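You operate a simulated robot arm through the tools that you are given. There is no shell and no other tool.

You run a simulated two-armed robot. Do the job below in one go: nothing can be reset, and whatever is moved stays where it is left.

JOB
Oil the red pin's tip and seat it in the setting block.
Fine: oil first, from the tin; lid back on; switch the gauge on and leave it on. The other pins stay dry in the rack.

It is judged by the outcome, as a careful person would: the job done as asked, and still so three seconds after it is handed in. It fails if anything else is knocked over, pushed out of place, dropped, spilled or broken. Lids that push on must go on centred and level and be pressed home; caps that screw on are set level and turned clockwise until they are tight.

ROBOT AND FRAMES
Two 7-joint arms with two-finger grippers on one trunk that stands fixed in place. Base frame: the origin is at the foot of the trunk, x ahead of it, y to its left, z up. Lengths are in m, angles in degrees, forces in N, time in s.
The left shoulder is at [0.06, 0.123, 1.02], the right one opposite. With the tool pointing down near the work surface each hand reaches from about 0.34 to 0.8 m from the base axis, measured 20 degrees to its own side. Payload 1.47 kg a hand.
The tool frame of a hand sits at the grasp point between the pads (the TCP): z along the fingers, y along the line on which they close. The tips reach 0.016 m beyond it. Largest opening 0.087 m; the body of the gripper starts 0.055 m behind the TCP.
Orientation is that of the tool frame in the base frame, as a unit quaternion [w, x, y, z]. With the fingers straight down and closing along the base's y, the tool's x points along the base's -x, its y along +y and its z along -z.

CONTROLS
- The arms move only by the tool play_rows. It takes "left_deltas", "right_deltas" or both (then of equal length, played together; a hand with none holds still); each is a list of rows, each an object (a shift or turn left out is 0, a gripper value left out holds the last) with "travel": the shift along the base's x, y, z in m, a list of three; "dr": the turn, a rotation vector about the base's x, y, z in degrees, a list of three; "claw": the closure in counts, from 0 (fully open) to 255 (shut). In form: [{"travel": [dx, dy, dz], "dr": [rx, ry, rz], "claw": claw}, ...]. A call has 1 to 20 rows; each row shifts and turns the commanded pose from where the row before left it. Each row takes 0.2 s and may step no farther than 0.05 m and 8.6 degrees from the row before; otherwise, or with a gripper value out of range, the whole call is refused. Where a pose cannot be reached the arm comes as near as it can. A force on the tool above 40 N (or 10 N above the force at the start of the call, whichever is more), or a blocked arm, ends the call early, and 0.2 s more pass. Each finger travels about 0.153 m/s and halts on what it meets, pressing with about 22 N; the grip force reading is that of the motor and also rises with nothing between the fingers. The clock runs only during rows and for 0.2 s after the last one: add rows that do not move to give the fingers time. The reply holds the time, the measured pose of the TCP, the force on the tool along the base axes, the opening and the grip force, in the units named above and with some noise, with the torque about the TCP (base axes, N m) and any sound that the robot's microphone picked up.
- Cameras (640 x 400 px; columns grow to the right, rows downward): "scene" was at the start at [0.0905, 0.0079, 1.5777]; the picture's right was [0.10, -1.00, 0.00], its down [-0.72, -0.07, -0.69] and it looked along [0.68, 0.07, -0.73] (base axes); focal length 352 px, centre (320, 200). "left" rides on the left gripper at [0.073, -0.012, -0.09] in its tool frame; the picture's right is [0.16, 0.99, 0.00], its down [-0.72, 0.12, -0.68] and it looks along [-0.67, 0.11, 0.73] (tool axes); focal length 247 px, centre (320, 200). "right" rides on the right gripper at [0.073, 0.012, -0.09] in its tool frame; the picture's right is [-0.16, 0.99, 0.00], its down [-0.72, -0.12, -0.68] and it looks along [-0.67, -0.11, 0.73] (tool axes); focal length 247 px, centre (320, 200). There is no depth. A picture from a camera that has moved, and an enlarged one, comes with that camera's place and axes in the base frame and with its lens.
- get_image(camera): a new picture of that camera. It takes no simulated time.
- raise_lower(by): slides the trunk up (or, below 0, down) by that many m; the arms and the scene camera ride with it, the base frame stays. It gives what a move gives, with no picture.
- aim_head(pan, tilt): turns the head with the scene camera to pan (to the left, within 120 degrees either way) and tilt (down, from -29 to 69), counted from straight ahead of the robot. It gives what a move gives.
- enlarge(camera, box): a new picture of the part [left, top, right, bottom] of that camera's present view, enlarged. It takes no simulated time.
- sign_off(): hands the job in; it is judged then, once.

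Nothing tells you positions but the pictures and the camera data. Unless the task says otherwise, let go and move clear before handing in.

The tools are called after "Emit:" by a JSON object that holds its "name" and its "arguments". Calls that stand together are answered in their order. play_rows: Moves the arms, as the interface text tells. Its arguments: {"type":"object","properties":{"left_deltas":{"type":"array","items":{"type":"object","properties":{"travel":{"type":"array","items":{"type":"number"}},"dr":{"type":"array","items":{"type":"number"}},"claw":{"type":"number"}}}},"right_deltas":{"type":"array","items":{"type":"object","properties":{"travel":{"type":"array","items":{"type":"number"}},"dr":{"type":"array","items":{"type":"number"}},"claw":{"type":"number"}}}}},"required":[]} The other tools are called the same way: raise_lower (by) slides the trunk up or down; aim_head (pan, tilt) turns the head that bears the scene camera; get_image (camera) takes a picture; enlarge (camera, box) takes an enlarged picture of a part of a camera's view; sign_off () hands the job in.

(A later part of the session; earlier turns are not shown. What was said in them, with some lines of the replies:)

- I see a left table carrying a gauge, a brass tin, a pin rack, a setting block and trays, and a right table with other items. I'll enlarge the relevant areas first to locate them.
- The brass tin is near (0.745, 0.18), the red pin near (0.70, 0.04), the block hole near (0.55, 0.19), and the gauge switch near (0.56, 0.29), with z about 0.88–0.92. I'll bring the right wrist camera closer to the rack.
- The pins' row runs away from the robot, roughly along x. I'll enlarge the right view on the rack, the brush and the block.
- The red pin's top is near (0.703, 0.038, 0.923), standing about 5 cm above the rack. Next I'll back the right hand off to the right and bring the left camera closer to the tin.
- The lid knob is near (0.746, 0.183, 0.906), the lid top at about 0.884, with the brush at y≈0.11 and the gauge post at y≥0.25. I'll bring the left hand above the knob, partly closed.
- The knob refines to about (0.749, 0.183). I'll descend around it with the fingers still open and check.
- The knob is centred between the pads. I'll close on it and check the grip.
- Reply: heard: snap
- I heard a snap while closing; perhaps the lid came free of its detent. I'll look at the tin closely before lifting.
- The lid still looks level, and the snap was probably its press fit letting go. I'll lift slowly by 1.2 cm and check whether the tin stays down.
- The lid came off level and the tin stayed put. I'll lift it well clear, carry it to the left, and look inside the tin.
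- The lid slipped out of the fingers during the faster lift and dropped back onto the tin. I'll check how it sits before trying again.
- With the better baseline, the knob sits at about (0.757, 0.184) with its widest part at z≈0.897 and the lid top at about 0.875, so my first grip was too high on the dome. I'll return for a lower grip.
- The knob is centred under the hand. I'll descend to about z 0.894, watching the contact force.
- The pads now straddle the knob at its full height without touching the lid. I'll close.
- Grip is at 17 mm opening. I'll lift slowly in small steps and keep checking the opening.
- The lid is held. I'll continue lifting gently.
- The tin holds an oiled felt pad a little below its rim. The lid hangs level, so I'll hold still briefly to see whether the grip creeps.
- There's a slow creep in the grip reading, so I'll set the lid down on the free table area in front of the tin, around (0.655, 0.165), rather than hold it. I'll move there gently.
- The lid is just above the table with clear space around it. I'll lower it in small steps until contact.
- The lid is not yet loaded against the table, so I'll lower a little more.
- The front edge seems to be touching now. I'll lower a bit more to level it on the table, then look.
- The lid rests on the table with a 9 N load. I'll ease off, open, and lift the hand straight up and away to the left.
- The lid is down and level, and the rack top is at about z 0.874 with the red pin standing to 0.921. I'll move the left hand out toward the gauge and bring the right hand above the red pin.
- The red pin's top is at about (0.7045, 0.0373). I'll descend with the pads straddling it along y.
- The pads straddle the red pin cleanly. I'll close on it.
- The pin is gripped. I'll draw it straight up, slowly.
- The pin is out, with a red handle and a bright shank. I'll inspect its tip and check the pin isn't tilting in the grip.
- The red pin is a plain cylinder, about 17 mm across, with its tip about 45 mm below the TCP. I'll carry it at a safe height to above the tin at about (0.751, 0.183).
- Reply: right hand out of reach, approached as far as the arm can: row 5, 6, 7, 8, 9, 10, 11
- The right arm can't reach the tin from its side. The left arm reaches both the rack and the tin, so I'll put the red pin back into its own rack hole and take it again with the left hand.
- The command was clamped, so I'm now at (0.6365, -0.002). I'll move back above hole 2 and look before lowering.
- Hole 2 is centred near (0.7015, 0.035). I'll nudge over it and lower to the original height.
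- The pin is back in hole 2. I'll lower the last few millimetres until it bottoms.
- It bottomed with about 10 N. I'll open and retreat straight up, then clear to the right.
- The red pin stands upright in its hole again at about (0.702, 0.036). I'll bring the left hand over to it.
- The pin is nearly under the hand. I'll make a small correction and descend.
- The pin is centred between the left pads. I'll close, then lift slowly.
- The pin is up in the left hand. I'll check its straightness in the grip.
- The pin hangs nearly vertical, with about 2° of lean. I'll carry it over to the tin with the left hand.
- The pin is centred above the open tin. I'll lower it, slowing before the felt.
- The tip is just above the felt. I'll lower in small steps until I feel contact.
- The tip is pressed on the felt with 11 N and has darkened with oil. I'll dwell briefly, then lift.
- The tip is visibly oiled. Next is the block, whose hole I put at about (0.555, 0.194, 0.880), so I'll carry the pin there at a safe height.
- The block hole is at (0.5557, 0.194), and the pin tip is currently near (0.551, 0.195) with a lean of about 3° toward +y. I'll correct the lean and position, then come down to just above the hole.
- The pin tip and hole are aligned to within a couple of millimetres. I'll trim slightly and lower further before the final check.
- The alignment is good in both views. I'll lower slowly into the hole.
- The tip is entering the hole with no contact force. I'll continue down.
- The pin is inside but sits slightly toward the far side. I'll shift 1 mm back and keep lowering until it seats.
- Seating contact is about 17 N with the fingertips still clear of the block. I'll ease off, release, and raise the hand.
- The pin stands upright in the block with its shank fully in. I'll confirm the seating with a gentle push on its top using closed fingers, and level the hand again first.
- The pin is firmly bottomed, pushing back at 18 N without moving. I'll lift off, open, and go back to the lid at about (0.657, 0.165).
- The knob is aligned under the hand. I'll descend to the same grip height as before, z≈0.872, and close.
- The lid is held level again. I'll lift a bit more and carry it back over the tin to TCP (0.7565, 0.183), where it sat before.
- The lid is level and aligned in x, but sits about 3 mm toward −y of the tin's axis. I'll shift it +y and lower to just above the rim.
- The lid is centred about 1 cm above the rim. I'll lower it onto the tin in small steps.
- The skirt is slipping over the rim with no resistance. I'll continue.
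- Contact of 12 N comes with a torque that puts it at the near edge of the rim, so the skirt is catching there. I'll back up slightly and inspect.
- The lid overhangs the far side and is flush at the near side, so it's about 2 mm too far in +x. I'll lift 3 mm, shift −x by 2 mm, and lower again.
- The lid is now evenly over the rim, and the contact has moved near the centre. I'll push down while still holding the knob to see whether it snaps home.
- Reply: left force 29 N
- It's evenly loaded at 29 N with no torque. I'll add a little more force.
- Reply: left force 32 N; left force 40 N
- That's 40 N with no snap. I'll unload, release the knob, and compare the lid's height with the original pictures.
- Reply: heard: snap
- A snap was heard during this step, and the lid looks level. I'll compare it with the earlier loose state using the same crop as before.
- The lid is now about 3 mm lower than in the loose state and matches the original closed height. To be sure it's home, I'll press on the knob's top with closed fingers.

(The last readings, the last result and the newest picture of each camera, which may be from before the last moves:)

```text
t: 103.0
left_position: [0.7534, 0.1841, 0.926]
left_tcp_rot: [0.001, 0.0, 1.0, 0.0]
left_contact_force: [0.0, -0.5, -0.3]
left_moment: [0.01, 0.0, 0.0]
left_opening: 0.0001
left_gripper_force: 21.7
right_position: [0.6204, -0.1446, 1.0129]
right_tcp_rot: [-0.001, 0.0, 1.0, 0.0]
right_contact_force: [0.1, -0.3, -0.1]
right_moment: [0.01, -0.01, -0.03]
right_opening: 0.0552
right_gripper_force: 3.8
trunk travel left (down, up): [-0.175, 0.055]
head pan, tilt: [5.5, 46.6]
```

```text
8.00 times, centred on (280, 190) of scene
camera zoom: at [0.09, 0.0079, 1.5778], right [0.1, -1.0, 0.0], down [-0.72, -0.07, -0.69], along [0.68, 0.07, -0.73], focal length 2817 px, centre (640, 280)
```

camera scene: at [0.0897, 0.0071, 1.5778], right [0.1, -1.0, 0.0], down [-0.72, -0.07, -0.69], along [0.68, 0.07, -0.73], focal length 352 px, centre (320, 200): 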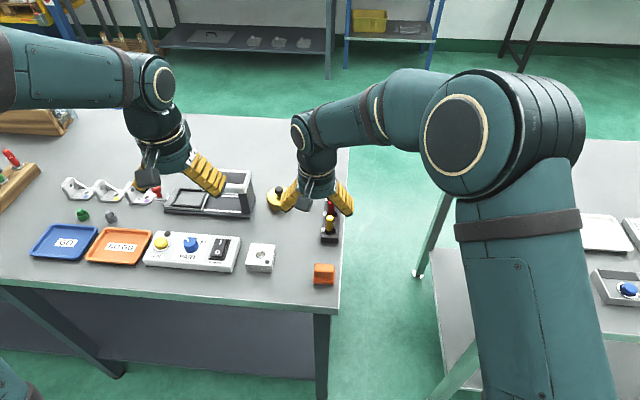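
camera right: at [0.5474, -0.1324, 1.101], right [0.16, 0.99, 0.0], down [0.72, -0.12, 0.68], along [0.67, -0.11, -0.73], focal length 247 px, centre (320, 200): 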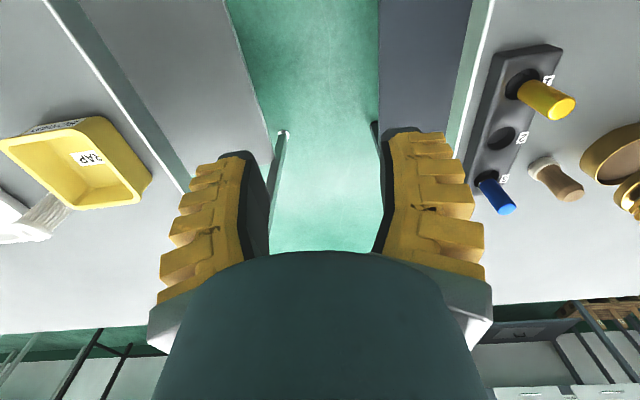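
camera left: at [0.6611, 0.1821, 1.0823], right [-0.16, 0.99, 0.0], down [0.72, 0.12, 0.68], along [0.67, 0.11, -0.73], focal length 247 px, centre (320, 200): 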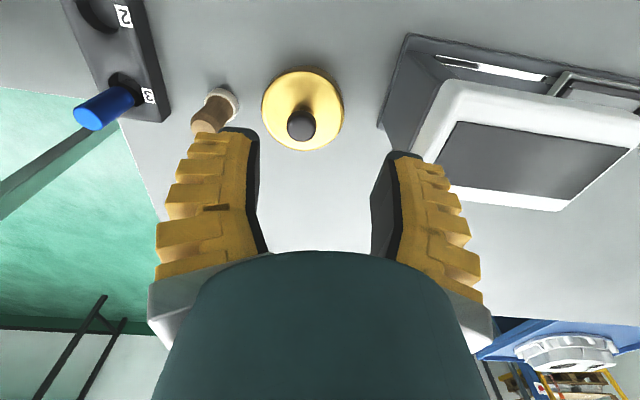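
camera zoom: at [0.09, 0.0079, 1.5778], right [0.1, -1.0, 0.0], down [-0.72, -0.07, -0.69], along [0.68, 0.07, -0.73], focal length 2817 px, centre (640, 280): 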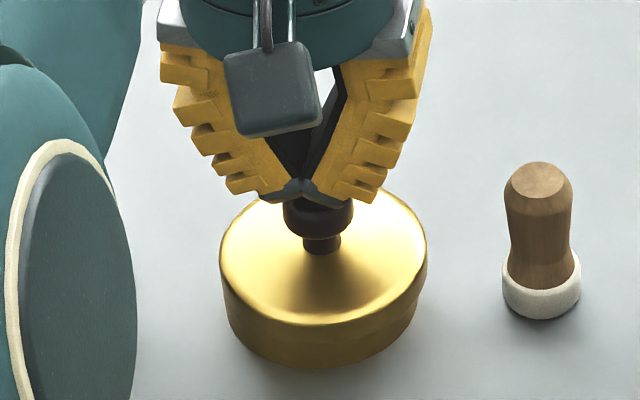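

Emit:
{"name": "play_rows", "arguments": {"left_deltas": [{"travel": [0.001, -0.0022, 0]}, {"travel": [0, 0, -0.004]}, {"travel": [0, 0, -0.003]}, {"travel": [0, 0, -0.002]}, {}]}}

Emit:
{"name": "enlarge", "arguments": {"camera": "left", "box": [250, 60, 390, 220]}}

```text
t: 104.2
left_position: [0.7559, 0.1806, 0.9176]
left_tcp_rot: [0.001, 0.0, 1.0, -0.001]
left_contact_force: [-0.4, 0.0, 3.7]
left_moment: [-0.01, -0.03, 0.02]
left_opening: 0.0061
left_gripper_force: 21.9
right_position: [0.6202, -0.1429, 1.0124]
right_tcp_rot: [0.0, 0.0, 1.0, 0.0]
right_contact_force: [0.1, 0.1, 0.3]
right_moment: [-0.01, -0.01, 0.0]
right_opening: 0.0556
right_gripper_force: 4.0
trunk travel left (down, up): [-0.175, 0.055]
head pan, tilt: [5.5, 46.6]
```

```text
2.50 times, centred on (320, 140) of left
camera zoom: at [0.6837, 0.1686, 1.0072], right [-0.16, 0.99, 0.0], down [0.72, 0.12, 0.68], along [0.67, 0.11, -0.73], focal length 617 px, centre (320, 350)
```

zoom: 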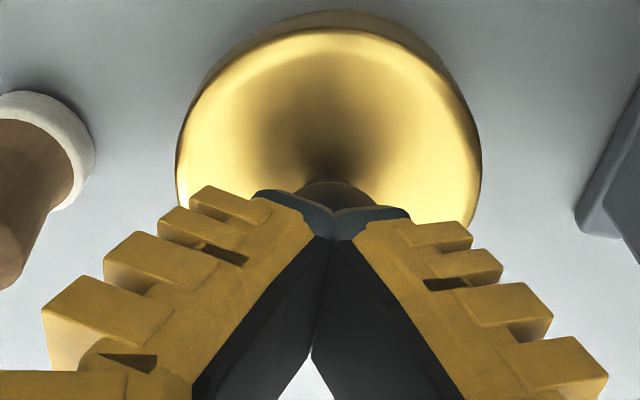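

Contact is made. I'll press a bit more firmly.

Emit:
{"name": "play_rows", "arguments": {"left_deltas": [{"travel": [0, 0, -0.0015]}, {"travel": [0, 0, -0.001]}, {}]}}

```text
t: 105.0
left_position: [0.7554, 0.1805, 0.9165]
left_tcp_rot: [0.002, -0.001, 1.0, 0.0]
left_contact_force: [-2.3, 1.6, 13.3]
left_moment: [0.07, 0.11, 0.05]
left_opening: 0.0058
left_gripper_force: 21.6
right_position: [0.6192, -0.1449, 1.0126]
right_tcp_rot: [0.001, 0.0, 1.0, 0.0]
right_contact_force: [0.3, 0.2, -0.7]
right_moment: [0.04, 0.02, 0.0]
right_opening: 0.0556
right_gripper_force: 4.1
trunk travel left (down, up): [-0.175, 0.055]
head pan, tilt: [5.5, 46.6]
```

Emit:
{"name": "play_rows", "arguments": {"left_deltas": [{"travel": [0, 0, -0.0015]}, {"travel": [0, 0, -0.001]}, {}]}}

```text
t: 105.8
left_position: [0.7575, 0.1797, 0.9158]
left_tcp_rot: [0.003, -0.001, 1.0, -0.001]
left_contact_force: [6.8, 2.1, 29.4]
left_moment: [0.06, 0.03, 0.01]
left_opening: 0.0063
left_gripper_force: 21.5
right_position: [0.6198, -0.1439, 1.0125]
right_tcp_rot: [0.001, 0.0, 1.0, 0.0]
right_contact_force: [0.0, 0.8, 0.8]
right_moment: [0.03, -0.02, -0.05]
right_opening: 0.0556
right_gripper_force: 3.8
trunk travel left (down, up): [-0.175, 0.055]
head pan, tilt: [5.5, 46.6]
```

Emit:
{"name": "play_rows", "arguments": {"left_deltas": [{"travel": [-0.0005, 0.0005, -0.001]}, {}, {}]}}

Emit:
{"name": "enlarge", "arguments": {"camera": "scene", "box": [262, 176, 296, 206]}}

```text
t: 106.6
left_position: [0.7571, 0.1815, 0.9161]
left_tcp_rot: [0.004, -0.001, 1.0, 0.0]
left_contact_force: [10.4, -2.4, 33.1]
left_moment: [0.01, 0.03, 0.04]
left_opening: 0.0057
left_gripper_force: 21.8
right_position: [0.6187, -0.1448, 1.0132]
right_tcp_rot: [0.001, -0.001, 1.0, 0.001]
right_contact_force: [0.4, 0.2, -0.3]
right_moment: [-0.01, 0.0, -0.01]
right_opening: 0.0556
right_gripper_force: 4.1
trunk travel left (down, up): [-0.175, 0.055]
head pan, tilt: [5.5, 46.6]
```

```text
13.33 times, centred on (279, 191) of scene
camera zoom: at [0.0878, 0.0068, 1.578], right [0.1, -1.0, 0.0], down [-0.72, -0.07, -0.69], along [0.69, 0.07, -0.73], focal length 4694 px, centre (867, 320)
```

zoom: 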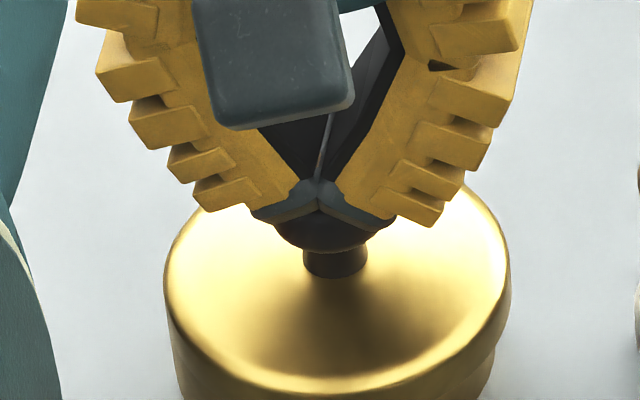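

It's stiff at 33 N with no further movement, so it's home. I'll lift straight off carefully and watch that the lid stays.

Emit:
{"name": "play_rows", "arguments": {"left_deltas": [{"travel": [0, 0, 0.002]}, {"travel": [0, 0, 0.003]}, {"travel": [0, 0, 0.005]}, {"travel": [0, 0, 0.02]}, {"travel": [0, 0, 0.03]}, {}]}}

Emit:
{"name": "enlarge", "arguments": {"camera": "scene", "box": [230, 160, 360, 290]}}

Emit:
{"name": "enlarge", "arguments": {"camera": "scene", "box": [262, 176, 296, 206]}}

```text
t: 108.0
left_position: [0.7564, 0.1819, 0.9729]
left_tcp_rot: [-0.001, 0.0, 1.0, 0.001]
left_contact_force: [0.8, 0.3, -0.3]
left_moment: [-0.02, -0.02, -0.01]
left_opening: 0.0003
left_gripper_force: 22.0
right_position: [0.621, -0.1436, 1.0124]
right_tcp_rot: [-0.001, 0.0, 1.0, -0.001]
right_contact_force: [0.2, -0.3, -0.2]
right_moment: [-0.03, -0.05, 0.01]
right_opening: 0.0554
right_gripper_force: 3.4
trunk travel left (down, up): [-0.175, 0.055]
head pan, tilt: [5.5, 46.6]
```

```text
3.08 times, centred on (295, 225) of scene
camera zoom: at [0.0909, 0.0079, 1.5776], right [0.1, -1.0, 0.0], down [-0.72, -0.07, -0.69], along [0.68, 0.07, -0.73], focal length 1083 px, centre (397, 123)
```

zoom: 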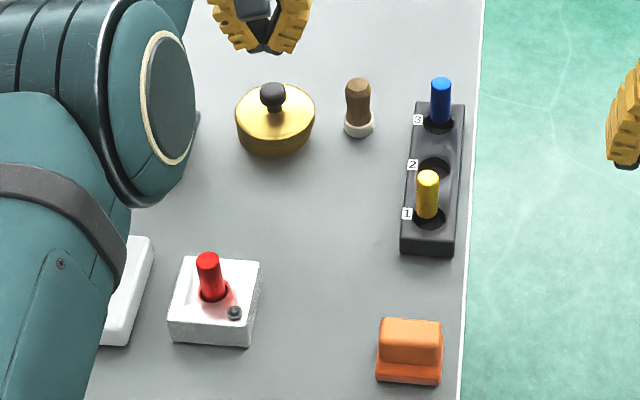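

```text
13.33 times, centred on (279, 191) of scene
camera zoom: at [0.0909, 0.0079, 1.5776], right [0.1, -1.0, 0.0], down [-0.72, -0.07, -0.69], along [0.68, 0.07, -0.73], focal length 4694 px, centre (867, 320)
```

zoom: 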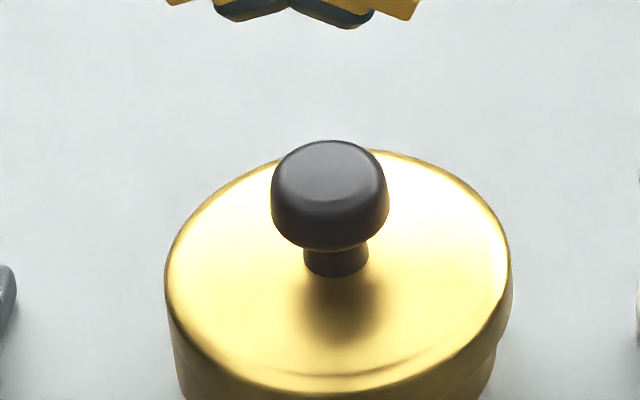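

The lid height matches the original view, so the tin is closed. Now for the gauge switch: I'll move the left hand back and over for a close look at the rocker.

Emit:
{"name": "play_rows", "arguments": {"left_deltas": [{"travel": [-0.02, 0, 0.03]}, {"travel": [-0.04, 0, 0]}, {"travel": [-0.04, 0, 0]}, {"travel": [-0.04, 0.02, 0]}, {"travel": [-0.02, 0.04, 0]}, {"travel": [0, 0.04, 0]}, {"travel": [0, 0.02, 0]}, {}]}}

Emit:
{"name": "get_image", "arguments": {"camera": "left"}}

Emit:
{"name": "enlarge", "arguments": {"camera": "scene", "box": [190, 220, 280, 280]}}

Emit:
{"name": "get_image", "arguments": {"camera": "scene"}}

```text
t: 109.8
left_position: [0.5944, 0.3027, 1.0001]
left_tcp_rot: [0.0, 0.0, 1.0, 0.0]
left_contact_force: [-0.3, 0.3, -0.7]
left_moment: [0.0, 0.04, 0.01]
left_opening: 0.0002
left_gripper_force: 21.7
right_position: [0.6204, -0.1432, 1.0123]
right_tcp_rot: [0.0, -0.001, 1.0, 0.0]
right_contact_force: [0.9, 0.7, -0.9]
right_moment: [0.0, 0.03, 0.02]
right_opening: 0.0555
right_gripper_force: 3.4
trunk travel left (down, up): [-0.175, 0.055]
head pan, tilt: [5.5, 46.6]
```

```text
taken
camera left: at [0.522, 0.291, 1.09], right [-0.16, 0.99, 0.0], down [0.72, 0.12, 0.68], along [0.67, 0.11, -0.73], focal length 247 px, centre (320, 200)
```

left: 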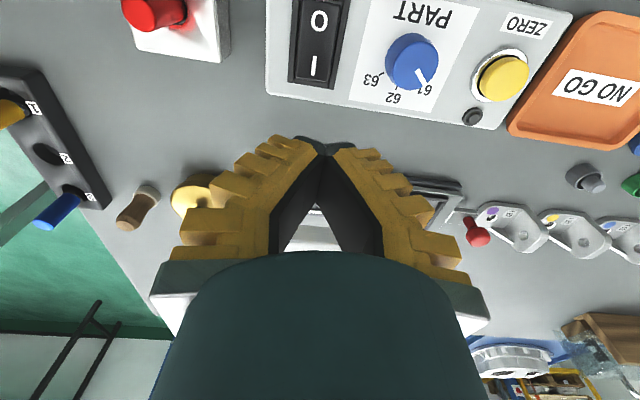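

```text
6.67 times, centred on (235, 250) of scene
camera zoom: at [0.0905, 0.0079, 1.5777], right [0.1, -1.0, 0.0], down [-0.72, -0.07, -0.69], along [0.68, 0.07, -0.73], focal length 2347 px, centre (887, -133)
```

zoom: 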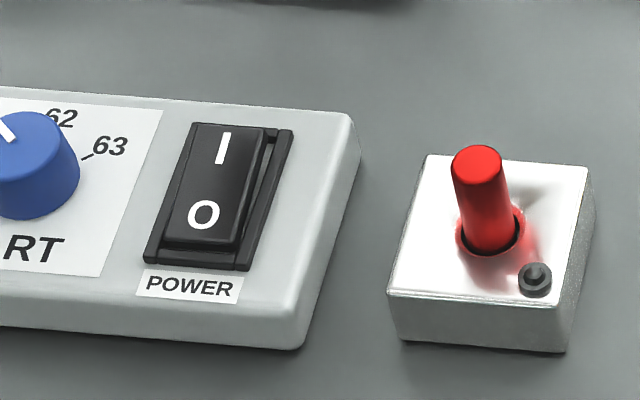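

```text
taken
camera scene: at [0.0905, 0.0079, 1.5777], right [0.1, -1.0, 0.0], down [-0.72, -0.07, -0.69], along [0.68, 0.07, -0.73], focal length 352 px, centre (320, 200)
```

scene: 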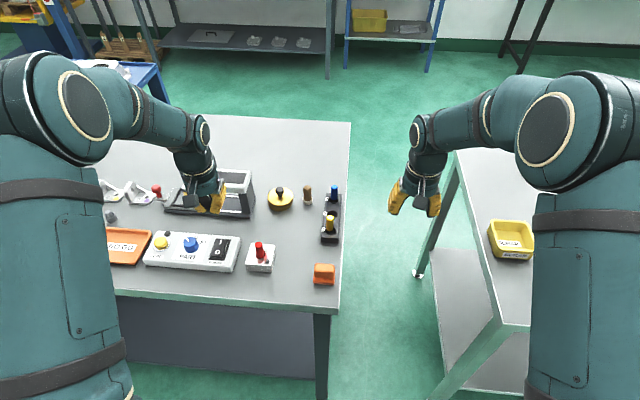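

The rocker's O end is down and its raised I end is at about (0.577, 0.294, 0.90), so the gauge is off. I'll lean the closed fingers slightly so one corner leads, and approach above the I end.

Emit:
{"name": "play_rows", "arguments": {"left_deltas": [{"travel": [-0.003, -0.004, 0], "dr": [0, -7, 0]}, {"travel": [-0.004, -0.0047, 0], "dr": [0, -7, 0]}, {"travel": [0, 0, -0.015], "dr": [0, -6, 0]}, {"travel": [0, 0, -0.02]}, {"travel": [0, 0, -0.015]}, {}]}}

Emit:
{"name": "get_image", "arguments": {"camera": "left"}}

Emit:
{"name": "enlarge", "arguments": {"camera": "scene", "box": [190, 210, 280, 270]}}

```text
t: 111.2
left_position: [0.5898, 0.2913, 0.953]
left_tcp_rot: [0.175, 0.0, 0.985, 0.0]
left_contact_force: [-0.4, -0.5, -0.3]
left_moment: [0.01, 0.02, 0.02]
left_opening: 0.0
left_gripper_force: 22.0
right_position: [0.6212, -0.1431, 1.0121]
right_tcp_rot: [0.0, -0.001, 1.0, 0.0]
right_contact_force: [-0.2, 0.2, -0.1]
right_moment: [-0.01, -0.03, 0.01]
right_opening: 0.0552
right_gripper_force: 4.0
trunk travel left (down, up): [-0.175, 0.055]
head pan, tilt: [5.5, 46.6]
```

```text
taken
camera left: at [0.4899, 0.2798, 1.0111], right [-0.15, 0.99, -0.05], down [0.45, 0.12, 0.89], along [0.88, 0.11, -0.46], focal length 247 px, centre (320, 200)
```

left: 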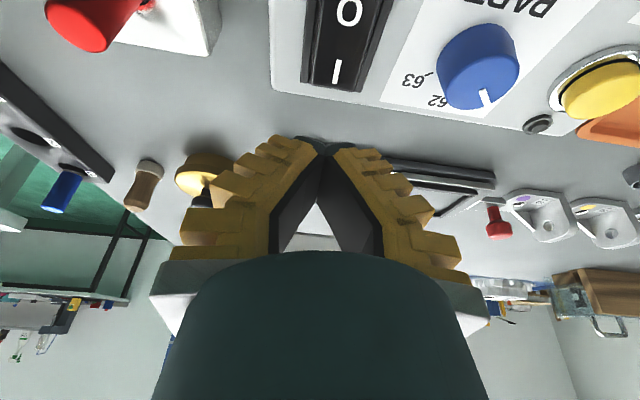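

```text
6.67 times, centred on (235, 240) of scene
camera zoom: at [0.0903, 0.0079, 1.5777], right [0.1, -1.0, 0.0], down [-0.72, -0.07, -0.69], along [0.68, 0.07, -0.73], focal length 2347 px, centre (887, -67)
```

zoom: 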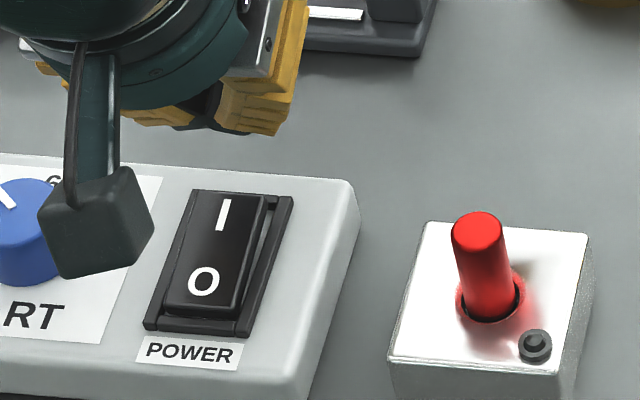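

Alignment is close. I'll trim so the leading corner falls on the I end at x≈0.573, y≈0.294, then lower.

Emit:
{"name": "play_rows", "arguments": {"left_deltas": [{"travel": [-0.006, 0.002, 0]}, {"travel": [0, 0, -0.01]}, {"travel": [0, 0, -0.01]}, {"travel": [0, 0, -0.004]}, {}]}}

Emit:
{"name": "get_image", "arguments": {"camera": "left"}}

Emit:
{"name": "enlarge", "arguments": {"camera": "scene", "box": [190, 210, 280, 270]}}

```text
t: 112.4
left_position: [0.5829, 0.2945, 0.9277]
left_tcp_rot: [0.174, 0.0, 0.985, 0.0]
left_contact_force: [0.2, 0.7, 0.5]
left_moment: [0.0, 0.01, 0.0]
left_opening: 0.0002
left_gripper_force: 22.2
right_position: [0.6205, -0.1429, 1.0119]
right_tcp_rot: [0.0, 0.0, 1.0, 0.0]
right_contact_force: [0.0, 0.4, 0.4]
right_moment: [-0.02, -0.01, 0.0]
right_opening: 0.0553
right_gripper_force: 3.8
trunk travel left (down, up): [-0.175, 0.055]
head pan, tilt: [5.5, 46.6]
```

```text
taken
camera left: at [0.4837, 0.2832, 0.9871], right [-0.15, 0.99, -0.05], down [0.45, 0.12, 0.89], along [0.88, 0.11, -0.46], focal length 247 px, centre (320, 200)
```

left: 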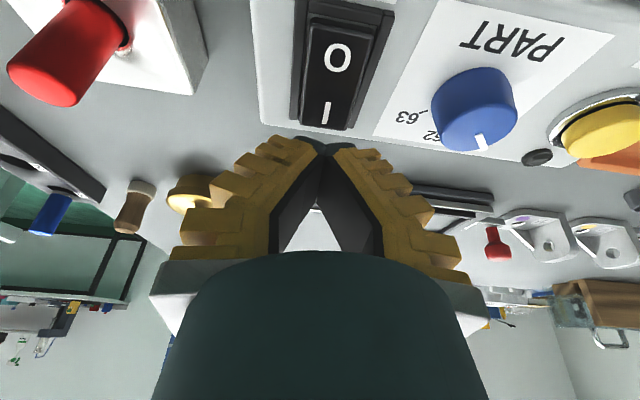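

```text
6.67 times, centred on (235, 240) of scene
camera zoom: at [0.0903, 0.0079, 1.5777], right [0.1, -1.0, 0.0], down [-0.72, -0.07, -0.69], along [0.68, 0.07, -0.73], focal length 2347 px, centre (887, -67)
```

zoom: 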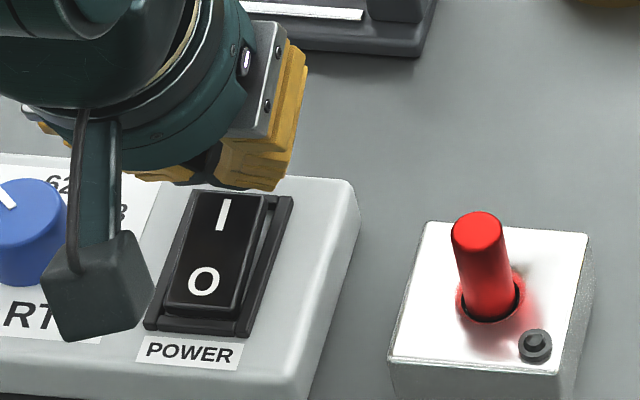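

The fingertip corner is just above the I end. I'll press down in small steps, watching force and sound.

Emit:
{"name": "play_rows", "arguments": {"left_deltas": [{"travel": [0, -0.0015, 0]}, {"travel": [0, 0, -0.003]}, {"travel": [0, 0, -0.002]}, {"travel": [0, 0, -0.002]}, {}]}}

Emit:
{"name": "enlarge", "arguments": {"camera": "left", "box": [270, 20, 400, 160]}}

```text
t: 113.6
left_position: [0.5833, 0.2924, 0.9221]
left_tcp_rot: [0.173, 0.0, 0.985, 0.0]
left_contact_force: [0.0, -0.2, 0.0]
left_moment: [-0.01, -0.01, 0.03]
left_opening: 0.0
left_gripper_force: 21.9
right_position: [0.6202, -0.1436, 1.0125]
right_tcp_rot: [0.0, -0.001, 1.0, 0.0]
right_contact_force: [0.1, 0.0, 0.4]
right_moment: [0.02, 0.01, -0.05]
right_opening: 0.0553
right_gripper_force: 3.1
trunk travel left (down, up): [-0.175, 0.055]
head pan, tilt: [5.5, 46.6]
```

```text
2.86 times, centred on (335, 90) of left
camera zoom: at [0.4843, 0.2808, 0.9803], right [-0.15, 0.99, -0.05], down [0.45, 0.12, 0.89], along [0.88, 0.11, -0.46], focal length 706 px, centre (277, 514)
```

zoom: 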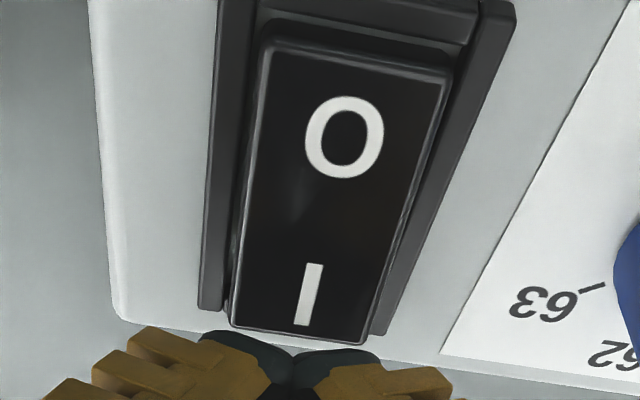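

No contact yet, and the rocker is slightly lower than estimated. I'll continue down.

Emit:
{"name": "play_rows", "arguments": {"left_deltas": [{"travel": [0.001, 0, -0.002]}, {"travel": [0, 0, -0.002]}, {"travel": [0, 0, -0.002]}, {}]}}

Emit:
{"name": "enlarge", "arguments": {"camera": "left", "box": [270, 20, 400, 160]}}

```text
t: 114.6
left_position: [0.5831, 0.292, 0.913]
left_tcp_rot: [0.173, 0.001, 0.985, 0.0]
left_contact_force: [-0.2, -0.7, 0.3]
left_moment: [0.04, 0.01, 0.01]
left_opening: 0.0002
left_gripper_force: 21.6
right_position: [0.6204, -0.1442, 1.0126]
right_tcp_rot: [0.0, 0.0, 1.0, 0.001]
right_contact_force: [0.2, 0.1, -0.3]
right_moment: [-0.01, 0.01, -0.01]
right_opening: 0.0553
right_gripper_force: 3.9
trunk travel left (down, up): [-0.175, 0.055]
head pan, tilt: [5.5, 46.6]
```

```text
2.86 times, centred on (335, 90) of left
camera zoom: at [0.4852, 0.2805, 0.9731], right [-0.15, 0.99, -0.05], down [0.45, 0.12, 0.89], along [0.88, 0.11, -0.46], focal length 706 px, centre (277, 514)
```

zoom: 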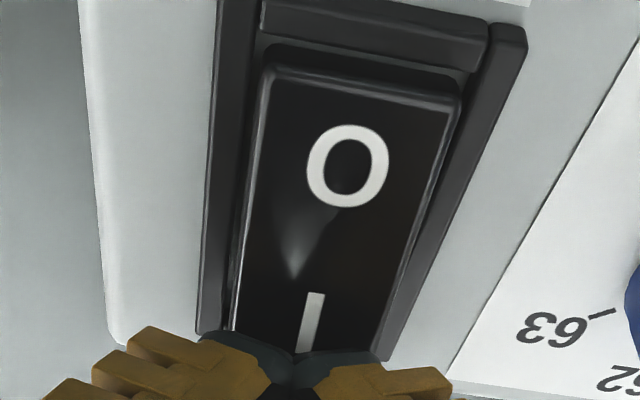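

Emit:
{"name": "play_rows", "arguments": {"left_deltas": [{"travel": [0, 0, -0.0015]}, {"travel": [0, 0, -0.0015]}, {"travel": [0, 0, -0.0015]}, {}]}}

Emit:
{"name": "enlarge", "arguments": {"camera": "left", "box": [270, 20, 400, 160]}}

```text
t: 115.6
left_position: [0.5831, 0.2936, 0.9111]
left_tcp_rot: [0.174, -0.001, 0.985, 0.0]
left_contact_force: [-0.2, -0.5, -0.6]
left_moment: [-0.02, 0.06, 0.02]
left_opening: 0.0
left_gripper_force: 21.9
right_position: [0.6204, -0.1439, 1.0131]
right_tcp_rot: [0.0, 0.0, 1.0, -0.001]
right_contact_force: [-0.3, 0.1, -0.7]
right_moment: [0.0, -0.01, -0.04]
right_opening: 0.0555
right_gripper_force: 3.7
trunk travel left (down, up): [-0.175, 0.055]
head pan, tilt: [5.5, 46.6]
```

```text
2.86 times, centred on (335, 90) of left
camera zoom: at [0.4852, 0.281, 0.9691], right [-0.15, 0.99, -0.05], down [0.45, 0.12, 0.89], along [0.88, 0.11, -0.46], focal length 706 px, centre (277, 514)
```

zoom: 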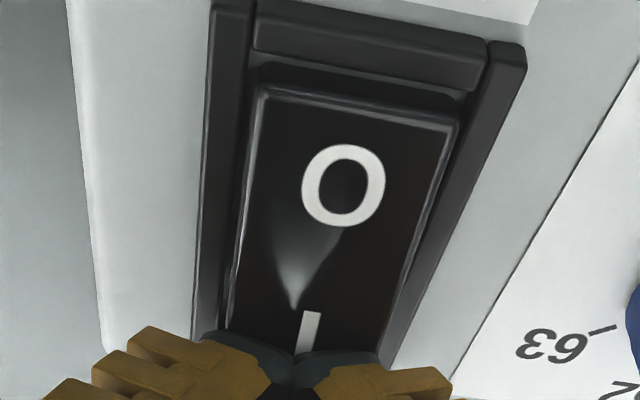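

Emit:
{"name": "play_rows", "arguments": {"left_deltas": [{"travel": [0, 0, -0.0015]}, {"travel": [0, 0, -0.0015]}, {}]}}

Emit:
{"name": "enlarge", "arguments": {"camera": "left", "box": [270, 20, 400, 160]}}

```text
t: 116.4
left_position: [0.584, 0.2943, 0.9064]
left_tcp_rot: [0.174, 0.0, 0.985, 0.0]
left_contact_force: [-0.1, -0.2, -1.3]
left_moment: [0.03, 0.01, -0.05]
left_opening: 0.0003
left_gripper_force: 27.8
right_position: [0.6201, -0.144, 1.0127]
right_tcp_rot: [0.001, 0.001, 1.0, 0.0]
right_contact_force: [-0.2, 0.0, -0.1]
right_moment: [0.03, 0.01, 0.0]
right_opening: 0.0555
right_gripper_force: 4.5
trunk travel left (down, up): [-0.175, 0.055]
head pan, tilt: [5.5, 46.6]
```

```text
2.86 times, centred on (335, 90) of left
camera zoom: at [0.4845, 0.2812, 0.9665], right [-0.15, 0.99, -0.05], down [0.45, 0.12, 0.89], along [0.88, 0.11, -0.46], focal length 706 px, centre (277, 514)
```

zoom: 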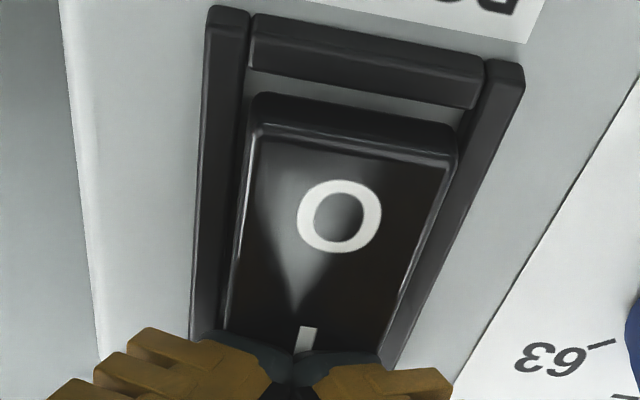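

The O end now shows its raised face, so the rocker is tipping over. I'll press slightly further to be sure it goes fully on.

Emit:
{"name": "play_rows", "arguments": {"left_deltas": [{"travel": [0, 0, -0.0015]}, {"travel": [0, 0, -0.0015]}, {}]}}

Emit:
{"name": "enlarge", "arguments": {"camera": "left", "box": [270, 20, 400, 160]}}

Emit:
{"name": "enlarge", "arguments": {"camera": "scene", "box": [130, 210, 280, 290]}}

```text
t: 117.2
left_position: [0.5856, 0.2938, 0.9043]
left_tcp_rot: [0.174, 0.0, 0.985, 0.0]
left_contact_force: [-1.3, -1.1, 3.9]
left_moment: [0.0, 0.04, 0.04]
left_opening: 0.0058
left_gripper_force: 28.1
right_position: [0.6206, -0.1445, 1.0122]
right_tcp_rot: [0.0, 0.001, 1.0, 0.0]
right_contact_force: [-0.2, -0.5, -1.0]
right_moment: [0.0, 0.0, -0.01]
right_opening: 0.0555
right_gripper_force: 4.2
trunk travel left (down, up): [-0.175, 0.055]
head pan, tilt: [5.5, 46.6]
```

```text
2.86 times, centred on (335, 90) of left
camera zoom: at [0.4853, 0.2812, 0.9636], right [-0.15, 0.99, -0.05], down [0.45, 0.12, 0.89], along [0.88, 0.11, -0.46], focal length 706 px, centre (277, 514)
```

zoom: 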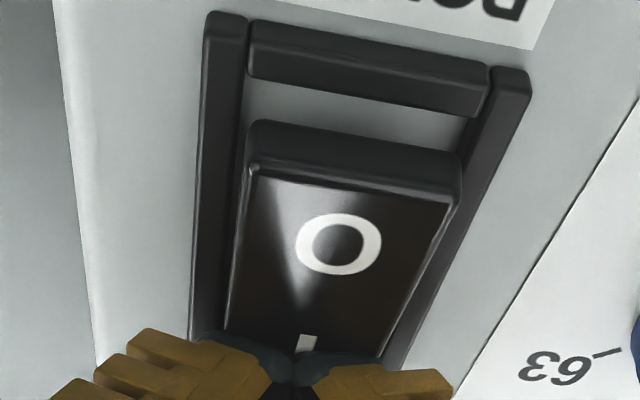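

```text
4.27 times, centred on (205, 250) of scene
camera zoom: at [0.09, 0.0076, 1.5778], right [0.1, -1.0, 0.0], down [-0.72, -0.07, -0.69], along [0.68, 0.07, -0.73], focal length 1502 px, centre (811, -13)
```

zoom: 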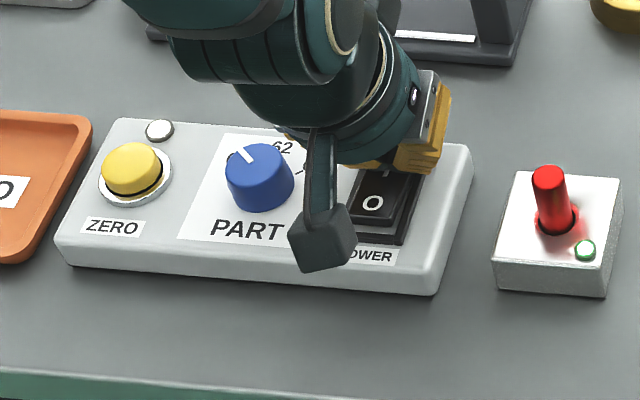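

The rocker is over, the gauge lamp has come on, and the block's lamp shows green, so the pin is seated. I'll lift off straight up and level the hand.

Emit:
{"name": "play_rows", "arguments": {"left_deltas": [{"travel": [0, 0, 0.004]}, {"travel": [0, 0, 0.015]}, {"travel": [0, 0, 0.025]}, {"travel": [0, 0, 0.03]}, {"travel": [0, 0, 0.03], "dr": [0, 7, 0]}, {"travel": [0, 0.03, 0.02], "dr": [0, 7, 0]}, {"travel": [-0.02, 0.04, 0.02], "dr": [0, 6, 0]}, {"travel": [-0.03, 0.03, 0.02]}, {}]}}

Emit:
{"name": "get_image", "arguments": {"camera": "scene"}}

Emit:
{"name": "enlarge", "arguments": {"camera": "scene", "box": [130, 210, 280, 290]}}

Emit:
{"name": "enlarge", "arguments": {"camera": "scene", "box": [230, 160, 360, 290]}}

```text
t: 119.2
left_position: [0.5363, 0.3931, 1.0683]
left_tcp_rot: [-0.001, 0.0, 1.0, 0.0]
left_contact_force: [-0.2, 0.0, 0.2]
left_moment: [0.01, 0.05, 0.0]
left_opening: 0.0
left_gripper_force: 28.1
right_position: [0.622, -0.1447, 1.0112]
right_tcp_rot: [-0.001, -0.001, 1.0, 0.0]
right_contact_force: [-0.2, 0.2, 0.7]
right_moment: [0.04, 0.02, -0.04]
right_opening: 0.0552
right_gripper_force: 3.7
trunk travel left (down, up): [-0.175, 0.055]
head pan, tilt: [5.5, 46.6]
```

```text
taken
camera scene: at [0.0918, 0.0076, 1.5776], right [0.1, -1.0, 0.0], down [-0.72, -0.07, -0.69], along [0.68, 0.07, -0.73], focal length 352 px, centre (320, 200)
```

scene: 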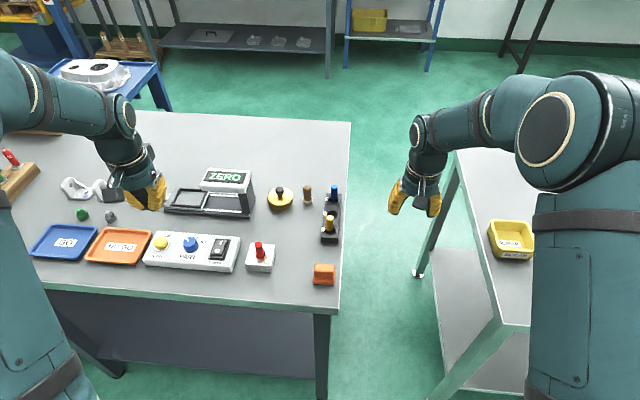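

```text
4.27 times, centred on (205, 250) of scene
camera zoom: at [0.0918, 0.0076, 1.5776], right [0.1, -1.0, 0.0], down [-0.72, -0.07, -0.69], along [0.68, 0.07, -0.73], focal length 1502 px, centre (811, -13)
```

zoom: 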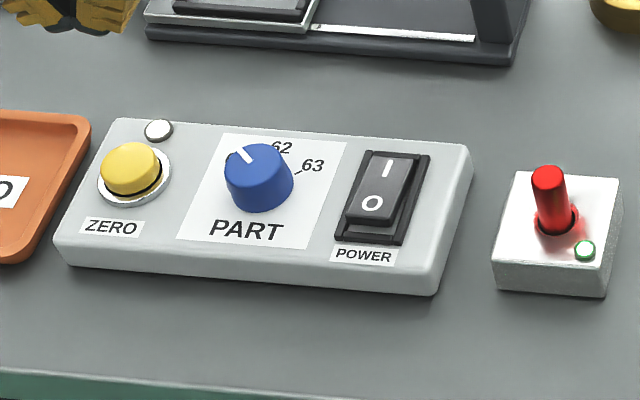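

```text
3.08 times, centred on (295, 225) of scene
camera zoom: at [0.0918, 0.0076, 1.5776], right [0.1, -1.0, 0.0], down [-0.72, -0.07, -0.69], along [0.68, 0.07, -0.73], focal length 1083 px, centre (397, 123)
```

zoom: 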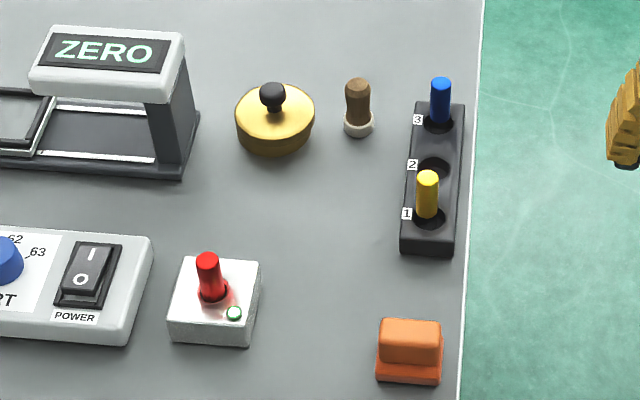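

The gauge reads "ZERO" and the block lamp is green, with the other pins still in the rack. One last close look at the lid.

Emit:
{"name": "enlarge", "arguments": {"camera": "scene", "box": [260, 180, 300, 215]}}

Emit:
{"name": "enlarge", "arguments": {"camera": "right", "box": [560, 100, 640, 220]}}

Emit:
{"name": "get_image", "arguments": {"camera": "left"}}

```text
11.43 times, centred on (280, 198) of scene
camera zoom: at [0.0918, 0.0076, 1.5776], right [0.1, -1.0, 0.0], down [-0.72, -0.07, -0.69], along [0.68, 0.07, -0.73], focal length 4024 px, centre (777, 229)
```

zoom: 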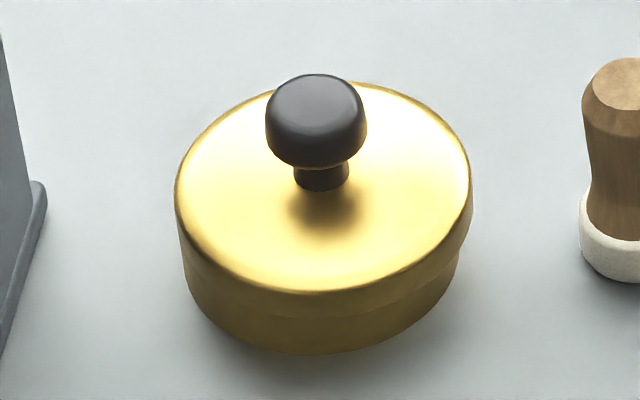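

```text
3.33 times, centred on (600, 160) of right
camera zoom: at [0.5483, -0.1327, 1.1004], right [0.16, 0.99, 0.0], down [0.72, -0.12, 0.68], along [0.67, -0.11, -0.73], focal length 823 px, centre (-613, 333)
```

zoom: 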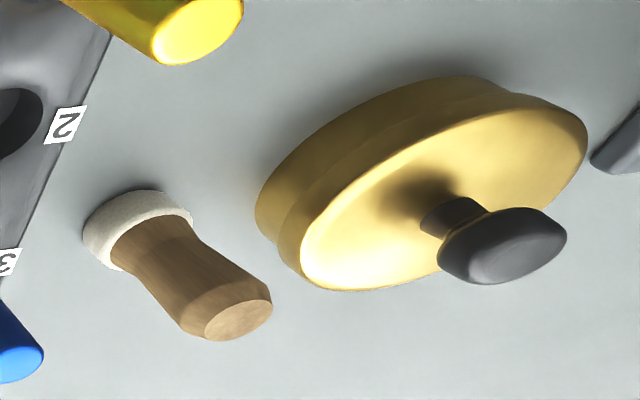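

```text
taken
camera left: at [0.4634, 0.3803, 1.1574], right [-0.16, 0.99, 0.0], down [0.72, 0.12, 0.68], along [0.67, 0.11, -0.73], focal length 247 px, centre (320, 200)
```

left: 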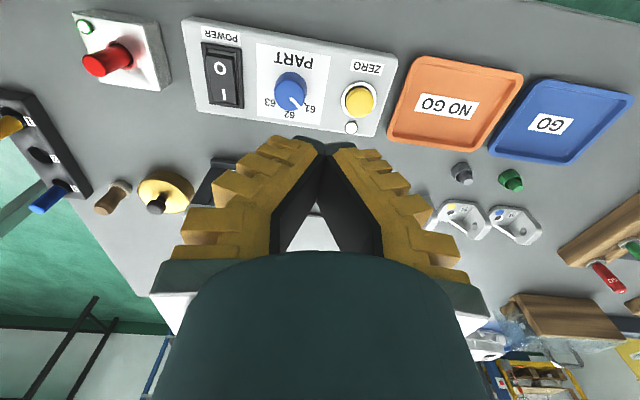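

The job is done, so I'm handing it in. Both hands are clear of the work.

- **Red pin:** its tip was oiled from the tin. It's seated in the block, which shows a green lamp.
- **Tin lid:** it's on centred and level, and pressed home at its original height.
- **Gauge:** it's switched on and reads "ZERO".
- **Other pins:** the yellow and blue pins are still in the rack and were never oiled.

The tin itself shifted about 2 mm when I first gripped the lid.

Emit:
{"name": "sign_off", "arguments": {}}

```text
The job is handed in.
```

The red pin's tip is oiled from the tin and the pin is seated upright in the setting block, whose lamp shows green. The job is handed in.

- **Lid:** it is back on the tin, centred and level, at the same height as at the start. I heard a snap as I released the knob after pressing to 40 N. A second press of 33 N moved it no further, so I take it as home, but I didn't pull on it to prove that.
- **Lid slip:** on my first try the lid slipped from the fingers just above the tin and dropped back onto it. Later I rested it on the table while I oiled the pin.
- **Gauge:** it is on, its display reads "ZERO", and I left it on.
- **Other pins:** the yellow and blue pins are still in the rack and dry.
- **Tin position:** the tin slid about 2 mm when I first gripped the lid.

The right arm couldn't reach the tin, so I put the dry red pin back in its rack hole and took it again with the left hand.
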